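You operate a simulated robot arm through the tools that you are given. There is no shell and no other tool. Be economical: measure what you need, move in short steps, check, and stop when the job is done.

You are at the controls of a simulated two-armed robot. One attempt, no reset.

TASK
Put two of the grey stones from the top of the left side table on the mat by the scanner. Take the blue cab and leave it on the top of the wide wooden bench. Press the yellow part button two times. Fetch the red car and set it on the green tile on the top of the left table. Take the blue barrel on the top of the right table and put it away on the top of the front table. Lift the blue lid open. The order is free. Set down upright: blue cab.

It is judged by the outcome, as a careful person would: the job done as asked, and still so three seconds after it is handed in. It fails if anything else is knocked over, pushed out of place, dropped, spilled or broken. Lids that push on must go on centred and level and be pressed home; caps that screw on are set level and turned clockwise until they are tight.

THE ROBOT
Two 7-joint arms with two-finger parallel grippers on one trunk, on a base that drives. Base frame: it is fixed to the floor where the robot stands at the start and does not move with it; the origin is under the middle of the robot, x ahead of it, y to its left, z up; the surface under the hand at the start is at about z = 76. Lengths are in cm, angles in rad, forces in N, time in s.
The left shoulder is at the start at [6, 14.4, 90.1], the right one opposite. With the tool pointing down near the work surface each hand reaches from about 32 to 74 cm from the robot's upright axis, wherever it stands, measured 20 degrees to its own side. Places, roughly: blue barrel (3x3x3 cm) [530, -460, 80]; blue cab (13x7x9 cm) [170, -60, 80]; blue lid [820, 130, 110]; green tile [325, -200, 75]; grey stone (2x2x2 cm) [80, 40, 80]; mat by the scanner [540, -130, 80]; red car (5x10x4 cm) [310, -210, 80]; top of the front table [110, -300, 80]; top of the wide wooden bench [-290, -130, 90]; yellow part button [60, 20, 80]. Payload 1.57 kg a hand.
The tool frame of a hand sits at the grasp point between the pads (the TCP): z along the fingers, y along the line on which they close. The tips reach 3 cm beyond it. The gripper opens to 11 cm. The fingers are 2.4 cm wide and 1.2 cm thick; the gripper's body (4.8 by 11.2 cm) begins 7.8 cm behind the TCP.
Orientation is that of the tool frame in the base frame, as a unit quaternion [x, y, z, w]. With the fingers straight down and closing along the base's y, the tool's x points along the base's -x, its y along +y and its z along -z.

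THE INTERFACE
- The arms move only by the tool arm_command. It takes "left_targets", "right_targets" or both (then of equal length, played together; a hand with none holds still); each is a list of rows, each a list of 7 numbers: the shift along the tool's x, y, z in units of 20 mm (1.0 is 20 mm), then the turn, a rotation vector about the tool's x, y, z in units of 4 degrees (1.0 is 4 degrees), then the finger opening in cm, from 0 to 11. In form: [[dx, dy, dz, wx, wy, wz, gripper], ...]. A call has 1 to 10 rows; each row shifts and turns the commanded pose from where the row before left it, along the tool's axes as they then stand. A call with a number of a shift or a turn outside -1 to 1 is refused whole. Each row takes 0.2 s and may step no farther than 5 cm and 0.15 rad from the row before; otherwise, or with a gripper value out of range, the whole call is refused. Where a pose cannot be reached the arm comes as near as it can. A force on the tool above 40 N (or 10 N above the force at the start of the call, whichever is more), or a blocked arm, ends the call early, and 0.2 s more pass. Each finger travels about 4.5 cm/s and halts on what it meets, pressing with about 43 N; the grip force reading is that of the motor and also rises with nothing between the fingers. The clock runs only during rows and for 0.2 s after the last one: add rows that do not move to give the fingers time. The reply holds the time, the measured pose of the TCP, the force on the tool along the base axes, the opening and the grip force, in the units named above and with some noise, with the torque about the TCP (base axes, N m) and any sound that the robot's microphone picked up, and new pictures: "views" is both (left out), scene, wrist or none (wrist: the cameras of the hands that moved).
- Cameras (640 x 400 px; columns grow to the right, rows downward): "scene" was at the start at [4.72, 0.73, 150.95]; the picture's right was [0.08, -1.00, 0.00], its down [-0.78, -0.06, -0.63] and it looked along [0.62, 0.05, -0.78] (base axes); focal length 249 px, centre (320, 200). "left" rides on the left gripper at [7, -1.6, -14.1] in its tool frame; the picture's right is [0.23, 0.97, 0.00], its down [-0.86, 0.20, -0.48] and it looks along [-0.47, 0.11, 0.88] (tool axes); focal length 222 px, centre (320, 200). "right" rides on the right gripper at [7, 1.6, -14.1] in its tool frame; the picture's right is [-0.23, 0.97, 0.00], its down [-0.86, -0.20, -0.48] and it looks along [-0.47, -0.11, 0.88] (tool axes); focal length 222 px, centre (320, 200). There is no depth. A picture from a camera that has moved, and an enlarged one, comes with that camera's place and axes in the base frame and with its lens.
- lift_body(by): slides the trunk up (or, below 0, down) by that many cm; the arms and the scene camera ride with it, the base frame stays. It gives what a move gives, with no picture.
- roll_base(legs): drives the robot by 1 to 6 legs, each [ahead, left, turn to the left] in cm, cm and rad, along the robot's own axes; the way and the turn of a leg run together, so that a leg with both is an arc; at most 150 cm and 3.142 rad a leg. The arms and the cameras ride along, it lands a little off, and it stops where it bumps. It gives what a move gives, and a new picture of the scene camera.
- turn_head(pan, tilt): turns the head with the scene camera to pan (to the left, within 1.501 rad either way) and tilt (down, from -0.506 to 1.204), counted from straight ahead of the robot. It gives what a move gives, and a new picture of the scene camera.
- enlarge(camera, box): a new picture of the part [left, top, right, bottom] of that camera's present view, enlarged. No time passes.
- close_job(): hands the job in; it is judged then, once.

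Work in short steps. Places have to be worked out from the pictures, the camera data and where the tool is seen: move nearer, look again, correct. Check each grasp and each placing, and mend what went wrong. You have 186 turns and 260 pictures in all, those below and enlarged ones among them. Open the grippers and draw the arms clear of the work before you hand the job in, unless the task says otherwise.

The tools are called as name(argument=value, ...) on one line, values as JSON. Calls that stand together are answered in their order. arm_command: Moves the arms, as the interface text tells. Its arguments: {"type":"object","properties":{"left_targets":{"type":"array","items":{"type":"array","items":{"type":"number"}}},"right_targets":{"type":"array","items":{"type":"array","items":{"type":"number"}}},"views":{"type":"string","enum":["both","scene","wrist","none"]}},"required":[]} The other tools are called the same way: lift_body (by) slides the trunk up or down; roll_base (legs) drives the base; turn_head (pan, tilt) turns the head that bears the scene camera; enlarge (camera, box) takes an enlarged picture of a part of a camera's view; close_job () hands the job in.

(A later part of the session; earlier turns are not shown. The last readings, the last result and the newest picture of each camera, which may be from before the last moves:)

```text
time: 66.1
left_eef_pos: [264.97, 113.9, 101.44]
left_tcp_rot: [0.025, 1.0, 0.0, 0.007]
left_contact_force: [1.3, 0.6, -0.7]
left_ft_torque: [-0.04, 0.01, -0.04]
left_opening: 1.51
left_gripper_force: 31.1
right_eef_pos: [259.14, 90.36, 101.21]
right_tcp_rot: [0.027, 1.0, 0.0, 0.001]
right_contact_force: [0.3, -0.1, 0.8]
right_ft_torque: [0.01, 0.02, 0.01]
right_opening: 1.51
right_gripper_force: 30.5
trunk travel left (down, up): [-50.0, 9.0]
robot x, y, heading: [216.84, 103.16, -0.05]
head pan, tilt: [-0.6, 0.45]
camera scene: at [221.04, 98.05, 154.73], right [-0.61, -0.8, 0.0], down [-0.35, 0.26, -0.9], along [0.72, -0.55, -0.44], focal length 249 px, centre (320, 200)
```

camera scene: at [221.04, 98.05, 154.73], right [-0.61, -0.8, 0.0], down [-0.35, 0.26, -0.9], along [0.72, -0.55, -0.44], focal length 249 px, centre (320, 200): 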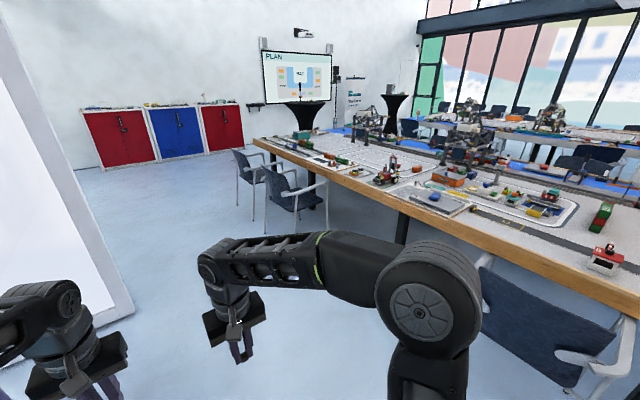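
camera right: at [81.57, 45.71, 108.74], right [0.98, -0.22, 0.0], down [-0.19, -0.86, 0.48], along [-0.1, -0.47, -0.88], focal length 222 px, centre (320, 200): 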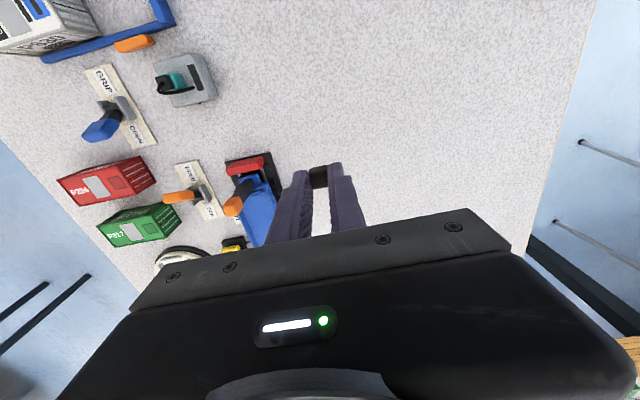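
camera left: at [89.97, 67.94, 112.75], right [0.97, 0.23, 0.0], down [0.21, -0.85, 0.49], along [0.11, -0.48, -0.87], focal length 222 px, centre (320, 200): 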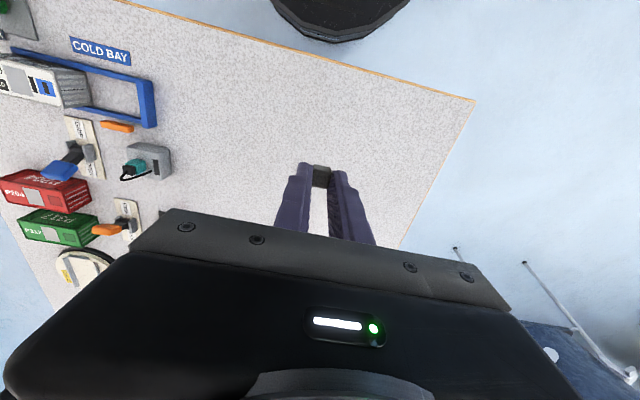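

The table's far end is near x = 573, so the mat at [540, -130] is reachable from that end. I enlarge the end of the table and the plan.

enlarge(camera="scene", box=[240, 40, 440, 165])

roll_base(legs=[[150, 0, 0.05], [150, 0, 0], [90, 0, 0], [0, 0, -1.0]])

```text
3.20 times, centred on (340, 102) of scene
camera zoom: at [221.04, 98.05, 154.73], right [-0.61, -0.8, 0.0], down [-0.35, 0.26, -0.9], along [0.72, -0.55, -0.44], focal length 797 px, centre (256, 512)
```

zoom: 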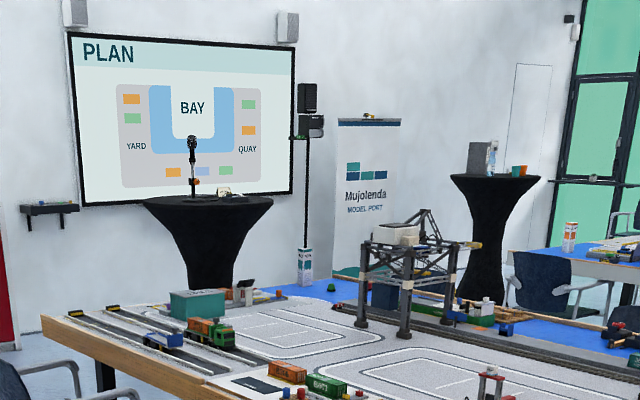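

```text
time: 75.8
left_eef_pos: [436.97, 111.2, 102.12]
left_tcp_rot: [-0.031, 0.999, 0.008, 0.012]
left_contact_force: [1.3, 0.4, 0.1]
left_ft_torque: [-0.08, 0.02, 0.01]
left_opening: 1.5
left_gripper_force: 31.2
right_eef_pos: [433.98, 87.22, 101.41]
right_tcp_rot: [-0.031, 0.999, 0.007, 0.004]
right_contact_force: [-0.2, -0.5, -0.6]
right_ft_torque: [-0.01, 0.01, -0.04]
right_opening: 1.49
right_gripper_force: 30.8
trunk travel left (down, up): [-50.0, 9.0]
robot x, y, heading: [391.06, 97.16, 0.061]
head pan, tilt: [-0.6, 0.45]
stopped in leg 2: the robot was blocked; the commanded pose is now the measured one
camera scene: at [394.87, 89.6, 154.7], right [-0.51, -0.86, -0.02], down [-0.37, 0.24, -0.9], along [0.78, -0.45, -0.44], focal length 249 px, centre (320, 200)
```

scene: 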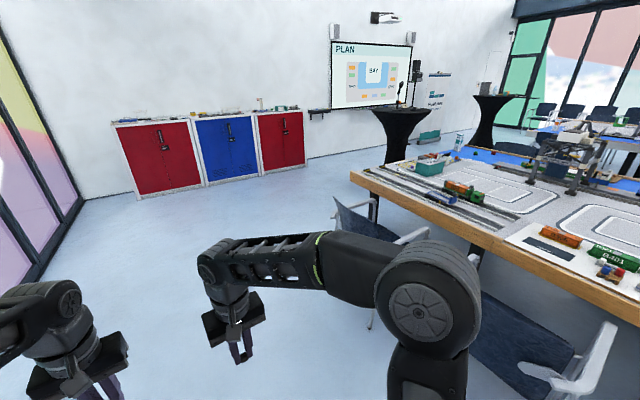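

Blocked, likely the white panel's foot on the left (near [406, 131]). I back off a little and look down-left.

roll_base(legs=[[-15, 0, 0]])

turn_head(pan=0.9, tilt=0.9)

turn_head(pan=-0.3, tilt=0.8)

```text
time: 77.1
left_eef_pos: [422.54, 112.48, 101.57]
left_tcp_rot: [-0.035, 0.999, 0.001, 0.007]
left_contact_force: [-1.3, 0.8, 0.5]
left_ft_torque: [-0.01, -0.03, -0.01]
left_opening: 1.48
left_gripper_force: 31.1
right_eef_pos: [419.69, 88.36, 101.32]
right_tcp_rot: [-0.035, 0.999, 0.001, 0.0]
right_contact_force: [-1.0, -0.3, -0.3]
right_ft_torque: [0.0, -0.03, 0.01]
right_opening: 1.47
right_gripper_force: 30.8
trunk travel left (down, up): [-50.0, 9.0]
robot x, y, heading: [376.16, 96.1, 0.067]
head pan, tilt: [-0.6, 0.45]
camera scene: at [380.95, 91.34, 154.74], right [-0.5, -0.86, 0.0], down [-0.38, 0.22, -0.9], along [0.78, -0.45, -0.43], focal length 249 px, centre (320, 200)
```

scene: 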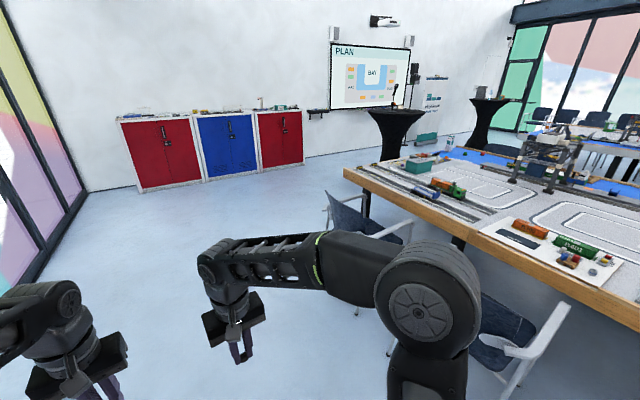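

```text
time: 78.7
left_eef_pos: [422.59, 112.53, 101.5]
left_tcp_rot: [-0.035, 0.999, 0.0, 0.007]
left_contact_force: [-0.5, 0.2, -0.2]
left_ft_torque: [0.0, 0.0, 0.02]
left_opening: 1.46
left_gripper_force: 31.1
right_eef_pos: [419.74, 88.46, 101.27]
right_tcp_rot: [-0.035, 0.999, 0.0, 0.001]
right_contact_force: [0.7, -0.5, -0.5]
right_ft_torque: [0.01, 0.03, 0.03]
right_opening: 1.49
right_gripper_force: 31.4
trunk travel left (down, up): [-50.0, 9.0]
robot x, y, heading: [376.1, 96.15, 0.07]
head pan, tilt: [0.901, 0.901]
camera scene: at [377.38, 102.25, 150.9], right [0.83, -0.56, 0.0], down [-0.44, -0.65, -0.62], along [0.35, 0.51, -0.78], focal length 249 px, centre (320, 200)
```

scene: 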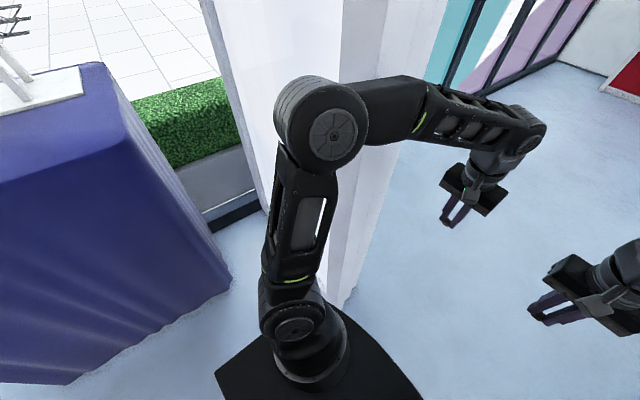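

```text
time: 80.1
left_eef_pos: [422.58, 112.57, 101.51]
left_tcp_rot: [-0.035, 0.999, 0.0, 0.007]
left_contact_force: [0.4, 0.0, 0.4]
left_ft_torque: [0.01, 0.0, 0.0]
left_opening: 1.52
left_gripper_force: 30.7
right_eef_pos: [419.62, 88.52, 101.13]
right_tcp_rot: [-0.035, 0.999, 0.0, 0.0]
right_contact_force: [0.8, -0.3, 0.1]
right_ft_torque: [-0.03, 0.0, -0.02]
right_opening: 1.48
right_gripper_force: 30.8
trunk travel left (down, up): [-50.0, 9.0]
robot x, y, heading: [375.92, 95.69, 0.071]
head pan, tilt: [-0.3, 0.799]
camera scene: at [380.98, 94.19, 151.69], right [-0.23, -0.97, 0.0], down [-0.7, 0.16, -0.7], along [0.68, -0.16, -0.72], focal length 249 px, centre (320, 200)
```

scene: 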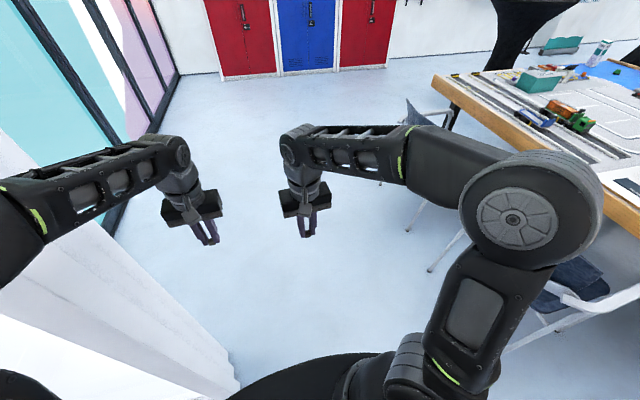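

The panel corner is near [413, 128]; chairs reach to about y = 5. I shift to y about 68 and drive on to the table's far end, then turn to face right.

roll_base(legs=[[0, -27, -0.07], [150, 0, 0], [95, 0, 0], [0, 0, -1.571]])

turn_head(pan=0.4, tilt=0.6)

```text
time: 97.4
left_eef_pos: [634.51, 21.36, 101.41]
left_tcp_rot: [0.701, 0.713, -0.005, 0.005]
left_contact_force: [-0.3, -1.0, 0.6]
left_ft_torque: [0.0, 0.05, 0.0]
left_opening: 1.48
left_gripper_force: 30.5
right_eef_pos: [610.68, 25.42, 101.21]
right_tcp_rot: [0.702, 0.712, 0.0, 0.0]
right_contact_force: [0.2, 0.1, 0.0]
right_ft_torque: [-0.01, 0.02, 0.03]
right_opening: 1.48
right_gripper_force: 30.9
trunk travel left (down, up): [-50.0, 9.0]
robot x, y, heading: [620.56, 69.11, -1.553]
head pan, tilt: [-0.3, 0.799]
camera scene: at [618.47, 64.17, 151.69], right [-0.96, 0.28, 0.0], down [0.2, 0.69, -0.7], along [-0.19, -0.67, -0.72], focal length 249 px, centre (320, 200)
```

scene: 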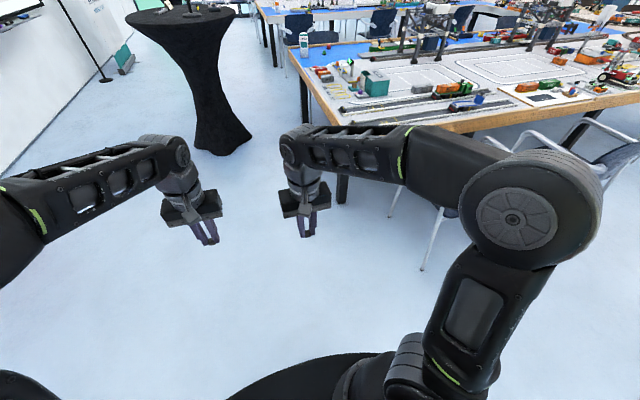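

```text
time: 98.4
left_eef_pos: [634.45, 21.27, 101.45]
left_tcp_rot: [0.702, 0.712, -0.005, 0.004]
left_contact_force: [-0.8, 0.0, -0.1]
left_ft_torque: [0.01, -0.01, 0.01]
left_opening: 1.48
left_gripper_force: 30.9
right_eef_pos: [610.6, 25.34, 101.22]
right_tcp_rot: [0.702, 0.712, 0.0, 0.001]
right_contact_force: [0.2, 0.0, -0.2]
right_ft_torque: [0.04, 0.0, 0.04]
right_opening: 1.5
right_gripper_force: 30.8
trunk travel left (down, up): [-50.0, 9.0]
robot x, y, heading: [620.5, 68.77, -1.554]
head pan, tilt: [0.4, 0.6]
camera scene: at [624.31, 63.83, 153.38], right [-0.91, -0.4, 0.0], down [-0.23, 0.52, -0.82], along [0.33, -0.75, -0.57], focal length 249 px, centre (320, 200)
```

scene: 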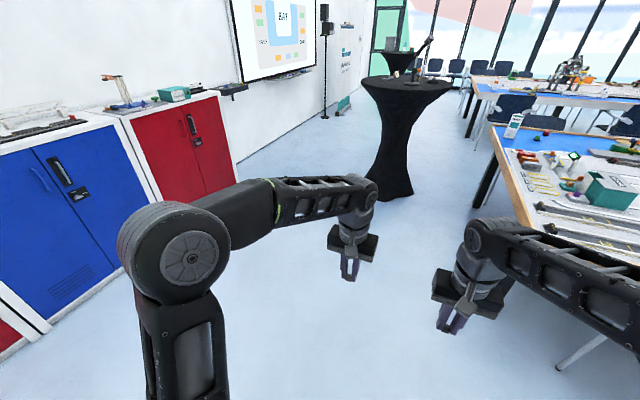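

The table's end is at x about 573, the draped round table centred near [655, -190]. I drive to about y = -75, turn to face the table end and look.

roll_base(legs=[[145, 0, 0], [0, 0, -1.571]])

turn_head(pan=0.4, tilt=0.8)

```text
time: 109.6
left_eef_pos: [575.86, -90.47, 101.44]
left_tcp_rot: [1.0, 0.001, -0.008, 0.0]
left_contact_force: [-0.6, 0.5, -0.2]
left_ft_torque: [0.01, -0.01, 0.03]
left_opening: 1.51
left_gripper_force: 30.7
right_eef_pos: [580.31, -66.74, 101.09]
right_tcp_rot: [1.0, 0.0, 0.0, 0.0]
right_contact_force: [0.4, -0.1, 0.0]
right_ft_torque: [0.02, 0.02, 0.0]
right_opening: 1.5
right_gripper_force: 31.2
trunk travel left (down, up): [-50.0, 9.0]
robot x, y, heading: [623.44, -77.29, -3.137]
head pan, tilt: [0.4, 0.6]
camera scene: at [618.59, -80.64, 153.38], right [-0.39, 0.92, 0.0], down [0.52, 0.22, -0.83], along [-0.76, -0.32, -0.56], focal length 249 px, centre (320, 200)
```

scene: 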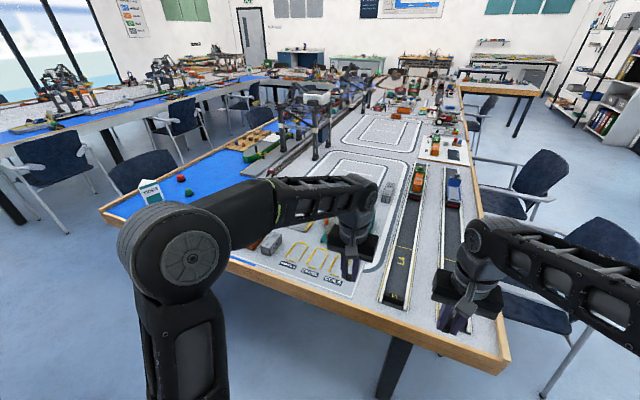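

```text
time: 110.3
left_eef_pos: [575.95, -90.35, 101.56]
left_tcp_rot: [1.0, 0.001, -0.008, 0.0]
left_contact_force: [-0.2, 0.2, 0.5]
left_ft_torque: [-0.02, -0.03, 0.01]
left_opening: 1.49
left_gripper_force: 30.8
right_eef_pos: [580.31, -66.62, 101.21]
right_tcp_rot: [1.0, 0.001, 0.0, 0.0]
right_contact_force: [0.4, 0.6, -0.2]
right_ft_torque: [0.0, -0.01, -0.02]
right_opening: 1.5
right_gripper_force: 31.0
trunk travel left (down, up): [-50.0, 9.0]
robot x, y, heading: [623.62, -77.19, -3.141]
head pan, tilt: [0.4, 0.799]
camera scene: at [619.29, -80.35, 151.7], right [-0.39, 0.92, 0.0], down [0.66, 0.28, -0.7], along [-0.64, -0.27, -0.72], focal length 249 px, centre (320, 200)
```

scene: 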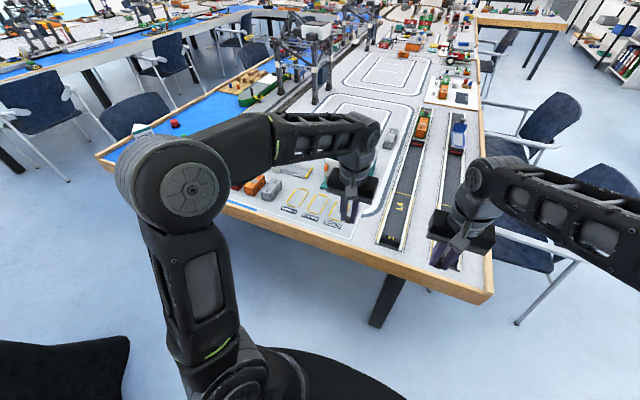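

I enlarge the table end around the mat and scanner.

enlarge(camera="scene", box=[200, 100, 440, 250])

```text
2.67 times, centred on (320, 175) of scene
camera zoom: at [619.29, -80.35, 151.7], right [-0.39, 0.92, 0.0], down [0.66, 0.28, -0.7], along [-0.64, -0.27, -0.72], focal length 664 px, centre (320, 267)
```

zoom: 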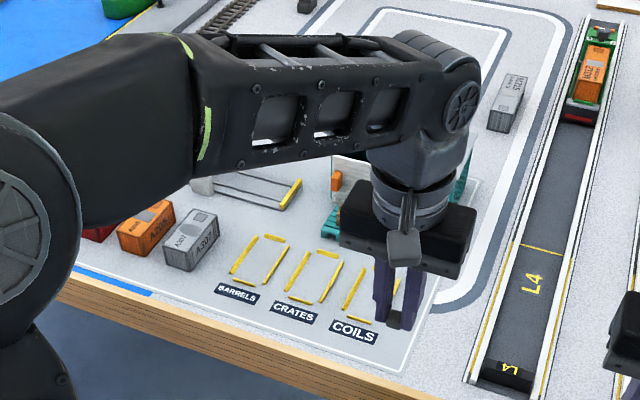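

Arm hides the scanner area. I raise the left hand a little and draw it right to see with both cameras.

arm_command(left_targets=[[0.5, 0.2, -1, 0, 0, 0, 0.5], [1, 0, -1, 0, 0, 0, 0.5], [1, 0, -1, 0, 0, 0, 0.5], [1, 0.5, -1, 0, 0, 0, 0.5], [1, 0.5, -1, 0, 0, 0, 0.5]], views="both")

```text
time: 111.5
left_eef_pos: [582.54, -91.54, 108.6]
left_tcp_rot: [1.0, -0.001, -0.002, 0.0]
left_contact_force: [0.4, 0.0, 0.6]
left_ft_torque: [0.0, 0.02, 0.0]
left_opening: 1.5
left_gripper_force: 31.0
left hand out of reach, approached as far as the arm can: row 4, 5
right_eef_pos: [580.37, -66.77, 101.21]
right_tcp_rot: [1.0, 0.001, -0.001, 0.0]
right_contact_force: [0.2, -0.6, 0.4]
right_ft_torque: [0.04, 0.02, 0.0]
right_opening: 1.49
right_gripper_force: 30.6
trunk travel left (down, up): [-50.0, 9.0]
robot x, y, heading: [623.75, -77.06, -3.142]
head pan, tilt: [0.4, 0.799]
camera scene: at [619.31, -80.37, 151.69], right [-0.39, 0.92, 0.0], down [0.66, 0.28, -0.7], along [-0.64, -0.27, -0.72], focal length 249 px, centre (320, 200)
camera left: at [589.54, -89.86, 122.81], right [0.23, -0.97, 0.0], down [-0.85, -0.2, 0.48], along [-0.47, -0.11, -0.88], focal length 222 px, centre (320, 200)
```

scene: 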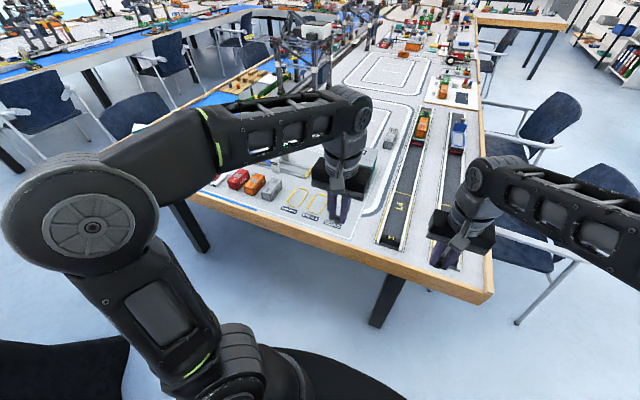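
left: 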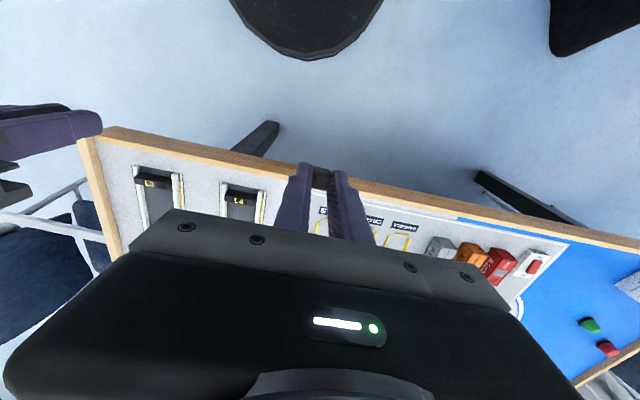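

I shift the base left 26 and ahead 10, then turn the head for a clearer look at the scanner area.

roll_base(legs=[[10, 26, 0]])

turn_head(pan=0.1, tilt=0.85)

```text
time: 113.5
left_eef_pos: [572.61, -117.87, 108.58]
left_tcp_rot: [1.0, -0.002, -0.002, 0.001]
left_contact_force: [0.3, -0.7, 0.8]
left_ft_torque: [0.02, 0.01, -0.01]
left_opening: 1.52
left_gripper_force: 30.6
right_eef_pos: [570.32, -93.13, 101.12]
right_tcp_rot: [1.0, 0.0, 0.0, 0.0]
right_contact_force: [0.0, -1.1, 0.5]
right_ft_torque: [-0.01, -0.01, 0.04]
right_opening: 1.49
right_gripper_force: 30.4
trunk travel left (down, up): [-50.0, 9.0]
robot x, y, heading: [613.61, -103.93, -3.139]
head pan, tilt: [0.4, 0.799]
camera scene: at [609.27, -106.82, 151.69], right [-0.39, 0.92, 0.0], down [0.66, 0.28, -0.7], along [-0.64, -0.27, -0.72], focal length 249 px, centre (320, 200)
```

scene: 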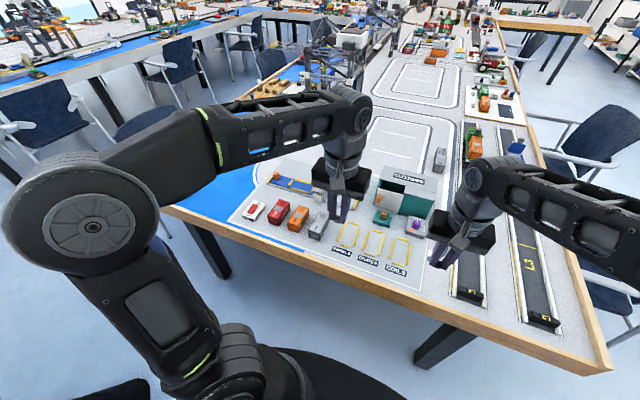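

```text
time: 114.2
left_eef_pos: [572.44, -117.77, 108.56]
left_tcp_rot: [1.0, -0.002, -0.002, 0.001]
left_contact_force: [-0.2, -0.3, 0.2]
left_ft_torque: [0.02, 0.03, 0.0]
left_opening: 1.48
left_gripper_force: 31.2
right_eef_pos: [570.39, -92.87, 101.1]
right_tcp_rot: [1.0, 0.0, 0.0, 0.0]
right_contact_force: [0.8, -0.2, -0.8]
right_ft_torque: [0.03, 0.0, 0.01]
right_opening: 1.5
right_gripper_force: 31.4
trunk travel left (down, up): [-50.0, 9.0]
robot x, y, heading: [613.3, -103.51, -3.139]
head pan, tilt: [0.099, 0.85]
camera scene: at [608.96, -104.37, 151.29], right [-0.1, 0.99, 0.0], down [0.75, 0.08, -0.66], along [-0.66, -0.07, -0.75], focal length 249 px, centre (320, 200)
```

scene: 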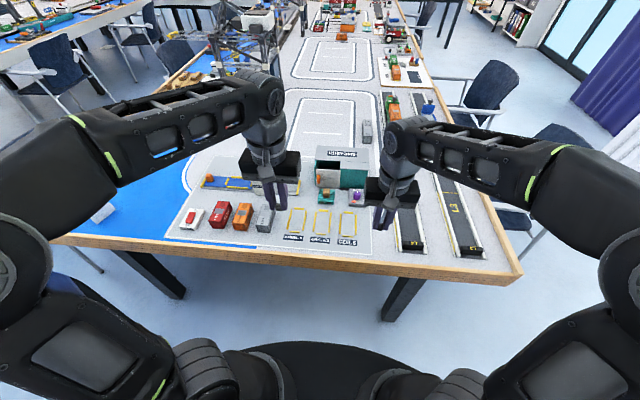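

enlarge(camera="scene", box=[170, 130, 410, 280])

```text
2.67 times, centred on (290, 205) of scene
camera zoom: at [608.96, -104.37, 151.29], right [-0.1, 0.99, 0.0], down [0.75, 0.08, -0.66], along [-0.66, -0.07, -0.75], focal length 664 px, centre (400, 187)
```

zoom: 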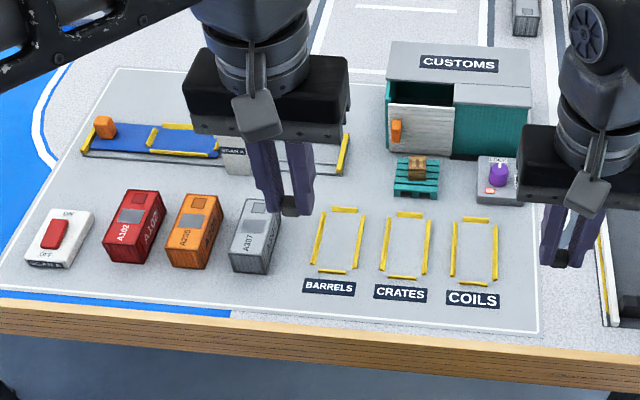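

The item at [540, -130] may be hidden behind the left gripper. I shift the left hand 16 cm to its left to see there.

arm_command(left_targets=[[0, 1, 0, 0, 0, 0, 0.5], [0, 1, 0, 0, 0, 0, 0.5], [0, 1, 0, 0, 0, 0, 0.5], [0, 1, 0, 0, 0, 0, 0.5], [0, 1, 0, 0, 0, 0, 0.5], [0, 1, 0, 0, 0, 0, 0.5], [0, 1, 0, 0, 0, 0, 0.5], [0, 1, 0, 0, 0, 0, 0.5]], views="wrist")

enlarge(camera="scene", box=[170, 110, 410, 260])

```text
time: 116.0
left_eef_pos: [572.51, -132.84, 108.52]
left_tcp_rot: [1.0, -0.002, -0.003, 0.001]
left_contact_force: [1.0, 1.8, -0.1]
left_ft_torque: [-0.01, 0.0, 0.02]
left_opening: 1.5
left_gripper_force: 31.0
left hand out of reach, approached as far as the arm can: row 2
right_eef_pos: [570.46, -92.84, 101.21]
right_tcp_rot: [1.0, -0.001, 0.0, 0.0]
right_contact_force: [0.2, 0.2, -0.5]
right_ft_torque: [0.01, -0.02, 0.01]
right_opening: 1.48
right_gripper_force: 30.4
trunk travel left (down, up): [-50.0, 9.0]
robot x, y, heading: [613.73, -103.79, -3.143]
head pan, tilt: [0.099, 0.85]
camera left: at [579.55, -131.37, 122.74], right [0.22, -0.97, 0.0], down [-0.85, -0.2, 0.48], along [-0.47, -0.11, -0.88], focal length 222 px, centre (320, 200)
```

left: 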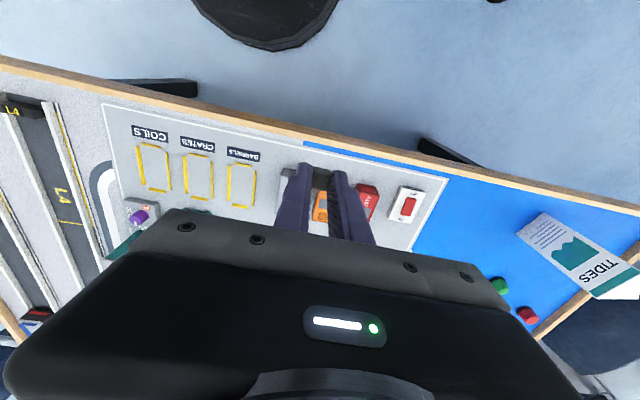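

```text
2.67 times, centred on (290, 185) of scene
camera zoom: at [608.97, -104.39, 151.29], right [-0.1, 0.99, 0.0], down [0.75, 0.08, -0.66], along [-0.66, -0.07, -0.75], focal length 664 px, centre (400, 240)
```

zoom: 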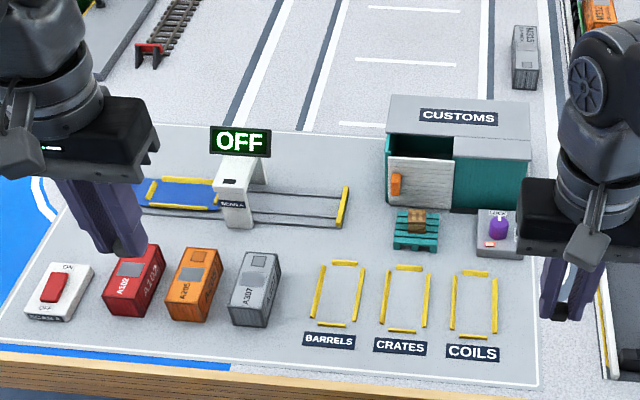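

The grey mat with the white border carries the scanner; free space lies at about [545, -127] and [545, -122]. I move the base nearer so both hands can reach straight ahead.

roll_base(legs=[[11.5, 14, 0]])

arm_command(right_targets=[[0, -1, -0.5, 0, 0, 0, 0.5], [0, -1, -0.5, 0, 0, 0, 0.5], [0.2, -1, 0, 0, 0, 0, 0.5], [0.2, -1, 0, 0, 0, 0, 0.5]], left_targets=[[-0.5, -1, 0.5, 0, 0, 0, 0.5], [-0.5, -1, 0.5, 0, 0, 0, 0.5], [-0.5, -1, 0.5, 0, 0, 0, 0.5], [-0.5, -1, 0.5, 0, 0, 0, 0.5]], views="wrist")

```text
time: 117.6
left_eef_pos: [560.84, -146.91, 108.38]
left_tcp_rot: [1.0, -0.002, -0.002, 0.0]
left_contact_force: [0.0, -0.5, -0.1]
left_ft_torque: [0.05, -0.05, -0.03]
left_opening: 1.49
left_gripper_force: 30.7
right_eef_pos: [558.92, -106.95, 101.12]
right_tcp_rot: [1.0, -0.001, 0.001, -0.001]
right_contact_force: [-0.2, -0.2, -0.3]
right_ft_torque: [0.04, 0.0, 0.01]
right_opening: 1.49
right_gripper_force: 30.2
trunk travel left (down, up): [-50.0, 9.0]
robot x, y, heading: [602.61, -118.12, 3.144]
head pan, tilt: [0.099, 0.85]
camera scene: at [597.37, -118.47, 151.28], right [-0.1, 1.0, 0.0], down [0.75, 0.07, -0.66], along [-0.66, -0.06, -0.75], focal length 249 px, centre (320, 200)
```

scene: 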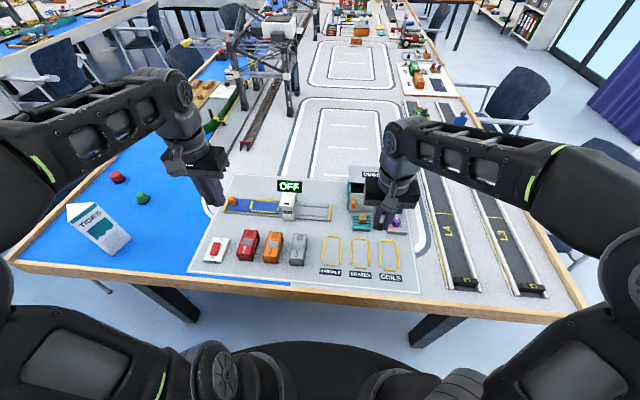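

```text
time: 118.6
left_eef_pos: [556.79, -138.81, 104.46]
left_tcp_rot: [1.0, -0.003, -0.004, 0.002]
left_contact_force: [1.0, 0.8, -0.5]
left_ft_torque: [-0.03, 0.0, -0.04]
left_opening: 1.51
left_gripper_force: 30.7
right_eef_pos: [559.71, -98.79, 103.37]
right_tcp_rot: [1.0, -0.001, 0.0, 0.0]
right_contact_force: [0.7, 0.5, 0.9]
right_ft_torque: [-0.02, -0.01, 0.03]
right_opening: 1.47
right_gripper_force: 30.8
trunk travel left (down, up): [-50.0, 9.0]
robot x, y, heading: [602.16, -117.86, 3.144]
head pan, tilt: [0.099, 0.85]
camera right: at [566.66, -100.48, 117.42], right [-0.23, -0.97, 0.0], down [-0.85, 0.2, 0.48], along [-0.47, 0.11, -0.88], focal length 222 px, centre (320, 200)
camera left: at [563.88, -137.16, 118.64], right [0.22, -0.97, 0.0], down [-0.85, -0.19, 0.48], along [-0.47, -0.11, -0.87], focal length 222 px, centre (320, 200)
```

right: 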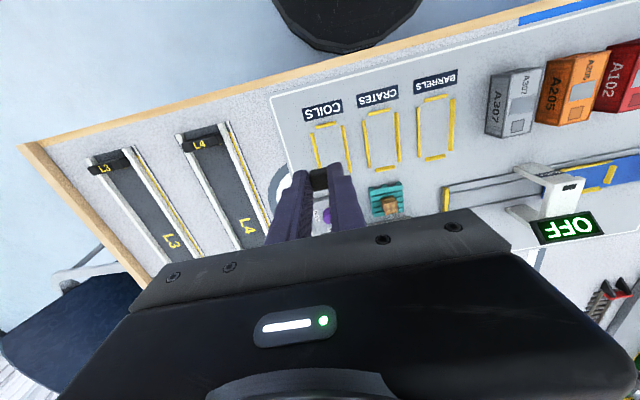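
left: 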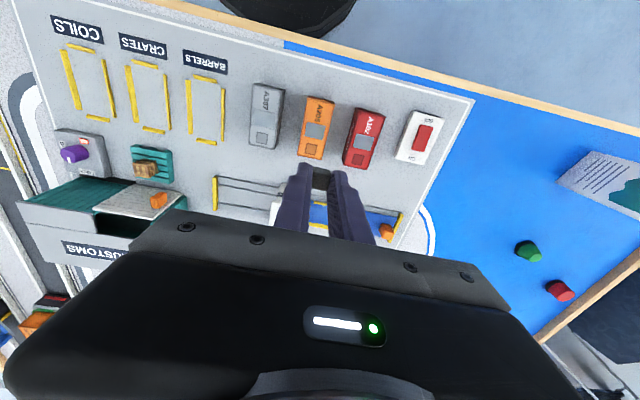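

Spots verified in the left wrist view. I move the left hand over [545.3, -127.3] and lower to about z = 86.

arm_command(left_targets=[[-1, -1, 0, 0, 0, 0, 0.5], [-1, -1, 0, 0, 0, 0, 0.5], [-1, -1, 0, 0, 0, 0, 0.5], [-1, -1, 0.5, 0, 0, 0, 0.5], [-1, -1, 1, 0, 0, 0, 0.5], [-0.75, -0.75, 1, 0, 0, 0, 0.5], [0, 0, 1, 0, 0, 0, 0.5], [0, 0, 1, 0, 0, 0, 0.5], [0, 0, 1, 0, 0, 0, 0.5], [0, 0, 1, 0, 0, 0, 0.5]], views="none")

arm_command(left_targets=[[0, 0, 1, 0, 0, 0, 0.5], [0, 0, 1, 0, 0, 0, 0.5], [0, 0, 0, 0, 0, 0, 0.5]], views="both")

```text
time: 120.8
left_eef_pos: [545.61, -127.31, 91.52]
left_tcp_rot: [1.0, -0.003, -0.003, 0.001]
left_contact_force: [-0.6, -0.9, 0.4]
left_ft_torque: [0.03, -0.02, 0.03]
left_opening: 1.49
left_gripper_force: 30.8
right_eef_pos: [559.66, -98.85, 103.36]
right_tcp_rot: [1.0, -0.001, 0.001, 0.0]
right_contact_force: [-0.4, 0.9, 0.9]
right_ft_torque: [0.04, 0.0, -0.01]
right_opening: 1.5
right_gripper_force: 31.1
trunk travel left (down, up): [-50.0, 9.0]
robot x, y, heading: [602.06, -117.57, 3.14]
head pan, tilt: [0.099, 0.85]
```

```text
time: 121.6
left_eef_pos: [545.67, -127.25, 87.63]
left_tcp_rot: [1.0, -0.003, -0.002, 0.001]
left_contact_force: [0.2, 0.0, -0.1]
left_ft_torque: [-0.02, 0.04, -0.01]
left_opening: 1.5
left_gripper_force: 31.3
right_eef_pos: [559.69, -98.76, 103.28]
right_tcp_rot: [1.0, 0.0, 0.0, 0.0]
right_contact_force: [0.2, 0.7, -0.4]
right_ft_torque: [0.01, 0.01, -0.02]
right_opening: 1.49
right_gripper_force: 31.0
trunk travel left (down, up): [-50.0, 9.0]
robot x, y, heading: [601.72, -117.75, 3.141]
head pan, tilt: [0.099, 0.85]
camera scene: at [597.47, -118.35, 151.29], right [-0.1, 1.0, 0.0], down [0.75, 0.07, -0.66], along [-0.66, -0.07, -0.75], focal length 249 px, centre (320, 200)
camera left: at [552.52, -125.67, 101.82], right [0.22, -0.98, 0.0], down [-0.85, -0.19, 0.48], along [-0.47, -0.11, -0.88], focal length 222 px, centre (320, 200)
```

scene: 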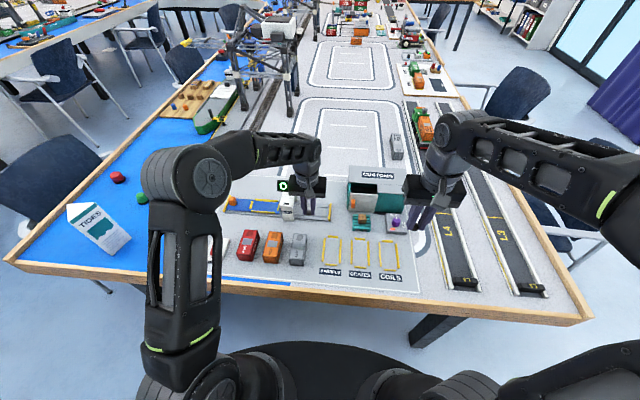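
left: 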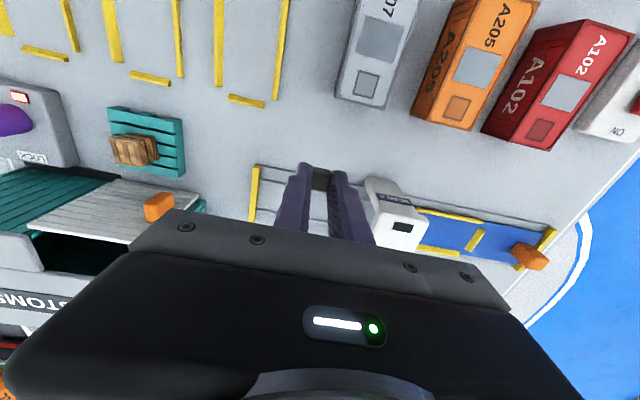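

The spot below is clear with the gate about 6 cm to the side. I lower with a small shift away from the gate, slowing at the end.

arm_command(left_targets=[[0.1, -0.2, 0.9, 0, 0, 0, 0.5], [0.1, 0, 0.9, 0, 0, 0, 0.5], [0, 0, 0.9, 0, 0, 0, 0.5], [0, 0, 0.6, 0, 0, 0, 0.5], [0, 0, 0.2, 0, 0, 0, 0.5], [0, 0, 0.1, 0, 0, 0, 0.5], [0, 0, 0.1, 0, 0, 0, 0.5], [0, 0, 0, 0, 0, 0, 0.5]], views="wrist")

```text
time: 123.4
left_eef_pos: [545.79, -126.89, 80.1]
left_tcp_rot: [1.0, -0.003, -0.003, 0.001]
left_contact_force: [-0.8, -1.0, -0.4]
left_ft_torque: [-0.01, 0.0, -0.01]
left_opening: 1.51
left_gripper_force: 30.6
right_eef_pos: [559.8, -98.79, 103.21]
right_tcp_rot: [1.0, -0.001, 0.0, -0.001]
right_contact_force: [0.3, -0.2, -0.3]
right_ft_torque: [0.04, -0.01, 0.04]
right_opening: 1.48
right_gripper_force: 30.9
trunk travel left (down, up): [-50.0, 9.0]
robot x, y, heading: [602.04, -117.39, 3.14]
head pan, tilt: [0.099, 0.85]
camera left: at [552.81, -125.35, 94.4], right [0.22, -0.98, 0.0], down [-0.85, -0.19, 0.48], along [-0.47, -0.11, -0.88], focal length 222 px, centre (320, 200)
```

left: 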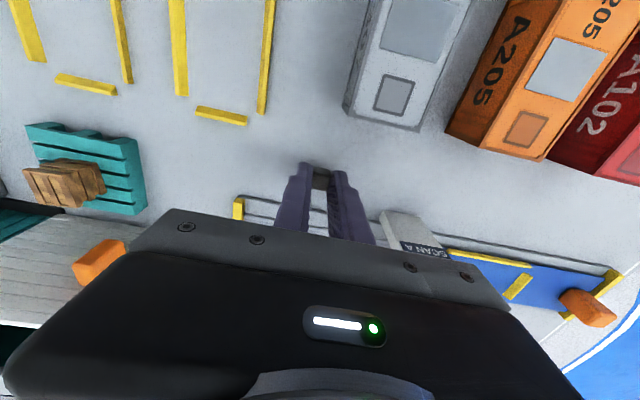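

Still free at z = 80.1; a few more millimetres until it touches.

arm_command(left_targets=[[0, 0, 0.08, 0, 0, 0, 0.5], [0, 0, 0.08, 0, 0, 0, 0.5], [0, 0, 0.08, 0, 0, 0, 0.5]], views="none")

```text
time: 124.2
left_eef_pos: [545.82, -127.07, 79.68]
left_tcp_rot: [1.0, -0.003, -0.003, 0.0]
left_contact_force: [0.2, -0.6, -0.9]
left_ft_torque: [0.0, -0.01, 0.02]
left_opening: 1.49
left_gripper_force: 30.4
right_eef_pos: [559.8, -98.77, 103.35]
right_tcp_rot: [1.0, -0.001, 0.001, 0.0]
right_contact_force: [-0.1, -0.3, 0.1]
right_ft_torque: [0.03, -0.03, -0.01]
right_opening: 1.5
right_gripper_force: 30.7
trunk travel left (down, up): [-50.0, 9.0]
robot x, y, heading: [602.41, -117.67, 3.142]
head pan, tilt: [0.099, 0.85]
```

At the pickup height now; one more 2 mm and release gently.

arm_command(left_targets=[[0, 0, 0.1, 0, 0, 0, 0.5], [0, 0, 0, 0, 0, 0, 1.8], [0, 0, 0, 0, 0, 0, 2.2], [0, 0, 0, 0, 0, 0, 2.8], [0, 0, 0, 0, 0, 0, 2.8], [0, 0, -0.3, 0, 0, 0, 2.8], [0, 0, -0.5, 0, 0, 0, 2.8], [0, 0, -1, 0, 0, 0, 2.8]], views="wrist")

```text
time: 126.0
left_eef_pos: [545.93, -127.0, 83.24]
left_tcp_rot: [1.0, -0.002, -0.003, 0.002]
left_contact_force: [-0.4, 0.0, 0.2]
left_ft_torque: [-0.02, 0.03, -0.03]
left_opening: 2.82
left_gripper_force: 0.0
right_eef_pos: [559.63, -98.77, 103.28]
right_tcp_rot: [1.0, -0.001, 0.0, 0.0]
right_contact_force: [0.8, 1.2, -0.7]
right_ft_torque: [0.01, 0.02, -0.04]
right_opening: 1.5
right_gripper_force: 30.8
trunk travel left (down, up): [-50.0, 9.0]
robot x, y, heading: [602.15, -118.0, 3.143]
head pan, tilt: [0.099, 0.85]
camera left: at [552.97, -125.45, 97.54], right [0.22, -0.98, 0.0], down [-0.85, -0.19, 0.48], along [-0.47, -0.11, -0.88], focal length 222 px, centre (320, 200)
```

left: 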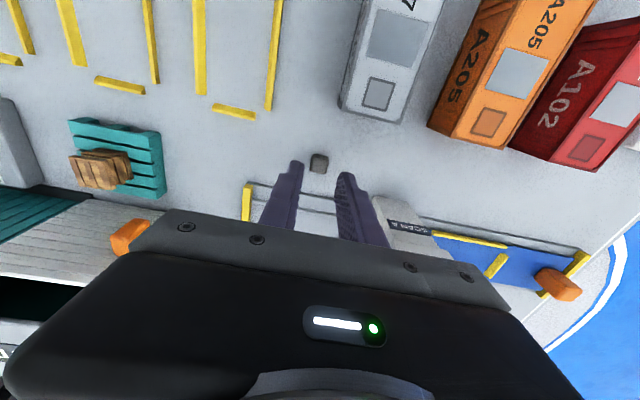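

Stone A sits on the mat. I retract the left hand up and away, then bring the right hand toward [546, -121.3].

arm_command(left_targets=[[0, 0, -1, 0, 0, 0, 2.8], [0, 0, -1, 0, 0, 0, 2.8], [0, 0, -1, 0, 0, 0, 2.8], [0, 0, -1, 0, 0, 0, 2.8], [0, 0, -1, 0, 0, 0, 2.8], [0, 0.5, -1, 0, 0, 0, 2.8], [0.5, 1, -1, 0, 0, 0, 2.8], [0.5, 1, -1, 0, 0, 0, 2.8], [0.5, 1, -1, 0, 0, 0, 2.8], [0.5, 1, -0.5, 0, 0, 0, 2.8]], views="none")

arm_command(left_targets=[[0.5, 1, 0, 0, 0, 0, 2.8], [0.5, 1, 0, 0, 0, 0, 2.8], [0.5, 1, 0, 0, 0, 0, 2.8], [0.5, 1, 0, 0, 0, 0, 2.8], [0.5, 1, 0, 0, 0, 0, 2.8], [0, 0, 0, 0, 0, 0, 2.8], [0, 0, 0, 0, 0, 0, 2.8], [0, 0, 0, 0, 0, 0, 2.8], [0, 0, 0, 0, 0, 0, 2.8], [0, 0, 0, 0, 0, 0, 2.8]], right_targets=[[-0.5, 1, 0, 0, 0, 0, 0.5], [-0.5, 1, 0, 0, 0, 0, 0.5], [-0.5, 1, 0, 0, 0, 0, 0.5], [-0.5, 1, 0, 0, 0, 0, 0.5], [-0.7, 1, 0, 0, 0, 0, 0.5], [-0.7, 1, 0, 0, 0, 0, 0.5], [-0.8, 1, 0, 0, 0, 0, 0.5], [-0.8, 1, 0, 0, 0, 0, 0.5], [-0.8, 1, 0, 0, 0, 0, 0.5], [-0.7, 1, 0, 0, 0, 0, 0.5]], views="none")

arm_command(right_targets=[[-0.3, 0.6, 0, 0, 0, 0, 0.5], [-0.3, 0.6, 1, 0, 0, 0, 0.5], [0, 0, 1, 0, 0, 0, 0.5], [0, 0, 1, 0, 0, 0, 0.5], [0, 0, 1, 0, 0, 0, 0.5], [0, 0, 1, 0, 0, 0, 0.5], [0, 0, 1, 0, 0, 0, 0.5], [0, 0, 1, 0, 0, 0, 0.5], [0, 0, 1, 0, 0, 0, 0.5], [0, 0, 0, 0, 0, 0, 0.5]], views="wrist")

```text
time: 128.2
left_eef_pos: [549.81, -135.99, 102.24]
left_tcp_rot: [1.0, -0.003, -0.003, 0.001]
left_contact_force: [-0.3, 0.0, -0.7]
left_ft_torque: [0.03, 0.02, -0.01]
left_opening: 2.79
left_gripper_force: 0.1
right_eef_pos: [559.63, -98.78, 103.37]
right_tcp_rot: [1.0, -0.001, 0.001, 0.0]
right_contact_force: [0.0, 0.7, 0.3]
right_ft_torque: [-0.01, 0.01, 0.01]
right_opening: 1.49
right_gripper_force: 31.0
trunk travel left (down, up): [-50.0, 9.0]
robot x, y, heading: [601.81, -117.56, 3.141]
head pan, tilt: [0.099, 0.85]
```

```text
time: 130.4
left_eef_pos: [554.82, -145.78, 102.06]
left_tcp_rot: [1.0, -0.003, -0.004, 0.001]
left_contact_force: [-1.1, 0.3, 1.0]
left_ft_torque: [-0.03, -0.01, -0.01]
left_opening: 2.79
left_gripper_force: 0.1
right_eef_pos: [547.4, -117.68, 103.33]
right_tcp_rot: [1.0, -0.002, -0.001, 0.0]
right_contact_force: [0.1, -0.1, 0.5]
right_ft_torque: [0.02, 0.05, 0.0]
right_opening: 1.51
right_gripper_force: 30.6
right hand out of reach, approached as far as the arm can: row 10
trunk travel left (down, up): [-50.0, 9.0]
robot x, y, heading: [601.96, -117.46, 3.141]
head pan, tilt: [0.099, 0.85]
```

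```text
time: 132.6
left_eef_pos: [554.84, -145.78, 102.0]
left_tcp_rot: [1.0, -0.003, -0.003, 0.001]
left_contact_force: [0.5, -0.7, -0.6]
left_ft_torque: [0.0, 0.0, -0.02]
left_opening: 2.79
left_gripper_force: 0.1
right_eef_pos: [546.49, -119.73, 87.41]
right_tcp_rot: [1.0, -0.001, 0.0, 0.0]
right_contact_force: [0.2, 0.3, -0.4]
right_ft_torque: [0.0, 0.01, 0.02]
right_opening: 1.5
right_gripper_force: 30.9
right hand out of reach, approached as far as the arm can: row 1
trunk travel left (down, up): [-50.0, 9.0]
robot x, y, heading: [602.34, -117.47, 3.141]
head pan, tilt: [0.099, 0.85]
camera right: at [553.54, -121.38, 101.46], right [-0.23, -0.97, 0.0], down [-0.85, 0.2, 0.48], along [-0.47, 0.11, -0.88], focal length 222 px, centre (320, 200)
```

right: 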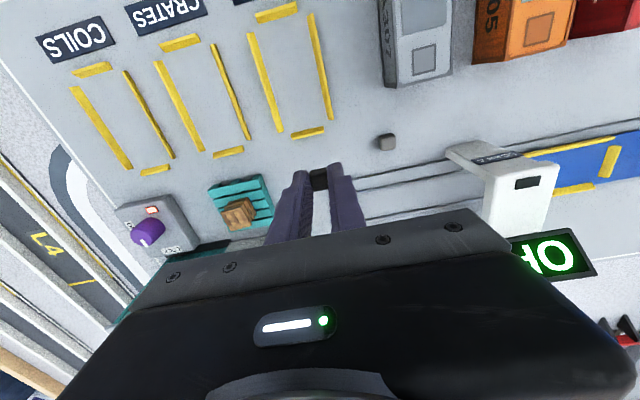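

Stone A rests at its spot. I shift the right hand 1.4 cm toward it and lower to the pickup height.

arm_command(right_targets=[[-0.1, 0.4, 0.6, 0, 0, 0, 0.5], [-0.1, 0.3, 0.8, 0, 0, 0, 0.5], [0, 0, 0.8, 0, 0, 0, 0.5], [0, 0, 0.8, 0, 0, 0, 0.5], [0, 0, 0.5, 0, 0, 0, 0.5], [0, 0, 0.2, 0, 0, 0, 0.5], [0, 0, 0.1, 0, 0, 0, 0.5], [0, 0, 0, 0, 0, 0, 0.5]], views="wrist")

```text
time: 134.4
left_eef_pos: [554.85, -145.88, 101.96]
left_tcp_rot: [1.0, -0.003, -0.003, 0.001]
left_contact_force: [-0.3, -0.2, -0.1]
left_ft_torque: [0.02, -0.01, 0.01]
left_opening: 2.83
left_gripper_force: 0.0
right_eef_pos: [546.23, -121.15, 79.72]
right_tcp_rot: [1.0, -0.001, -0.001, 0.0]
right_contact_force: [1.6, 0.7, 4.8]
right_ft_torque: [0.01, 0.0, 0.02]
right_opening: 1.48
right_gripper_force: 31.1
trunk travel left (down, up): [-50.0, 9.0]
robot x, y, heading: [601.98, -117.77, 3.145]
head pan, tilt: [0.099, 0.85]
camera right: at [553.25, -122.85, 93.75], right [-0.23, -0.97, 0.0], down [-0.85, 0.2, 0.48], along [-0.47, 0.11, -0.88], focal length 222 px, centre (320, 200)
```

right: 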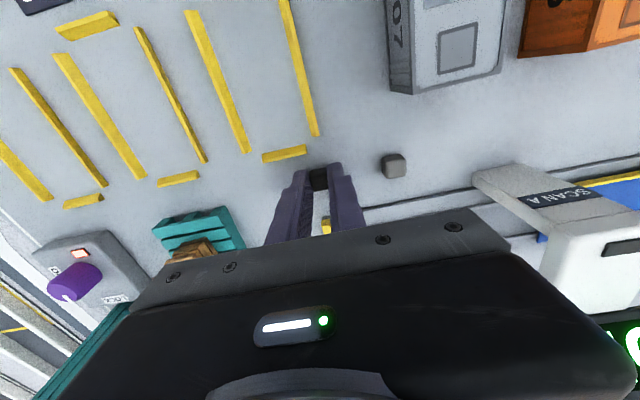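

The stone touches the mat (about 5 N). Release and lift.

arm_command(right_targets=[[0, 0, 0, 0, 0, 0, 1.8], [0, 0, 0, 0, 0, 0, 2.2], [0, 0, 0, 0, 0, 0, 2.7], [0, 0, 0, 0, 0, 0, 2.7], [0, 0, -0.4, 0, 0, 0, 2.7], [0, 0, -0.8, 0, 0, 0, 2.7], [0, 0, -1, 0, 0, 0, 2.7], [0, 0, -1, 0, 0, 0, 2.7]], views="wrist")

```text
time: 136.2
left_eef_pos: [554.86, -145.84, 102.03]
left_tcp_rot: [1.0, -0.002, -0.002, -0.001]
left_contact_force: [-0.6, -0.1, -0.7]
left_ft_torque: [-0.03, 0.03, 0.04]
left_opening: 2.8
left_gripper_force: 0.1
right_eef_pos: [546.25, -121.1, 86.23]
right_tcp_rot: [1.0, -0.001, 0.0, -0.001]
right_contact_force: [0.0, 0.2, 0.3]
right_ft_torque: [0.01, 0.0, -0.02]
right_opening: 2.69
right_gripper_force: 0.1
trunk travel left (down, up): [-50.0, 9.0]
robot x, y, heading: [602.31, -117.79, 3.144]
head pan, tilt: [0.099, 0.85]
camera right: at [553.22, -122.93, 100.24], right [-0.23, -0.97, 0.0], down [-0.86, 0.2, 0.48], along [-0.47, 0.11, -0.88], focal length 222 px, centre (320, 200)
```

right: 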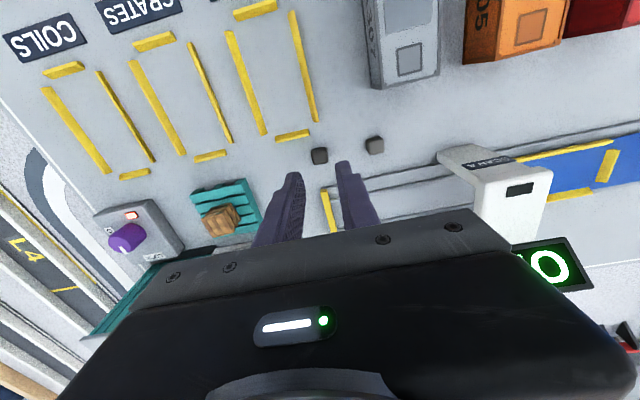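

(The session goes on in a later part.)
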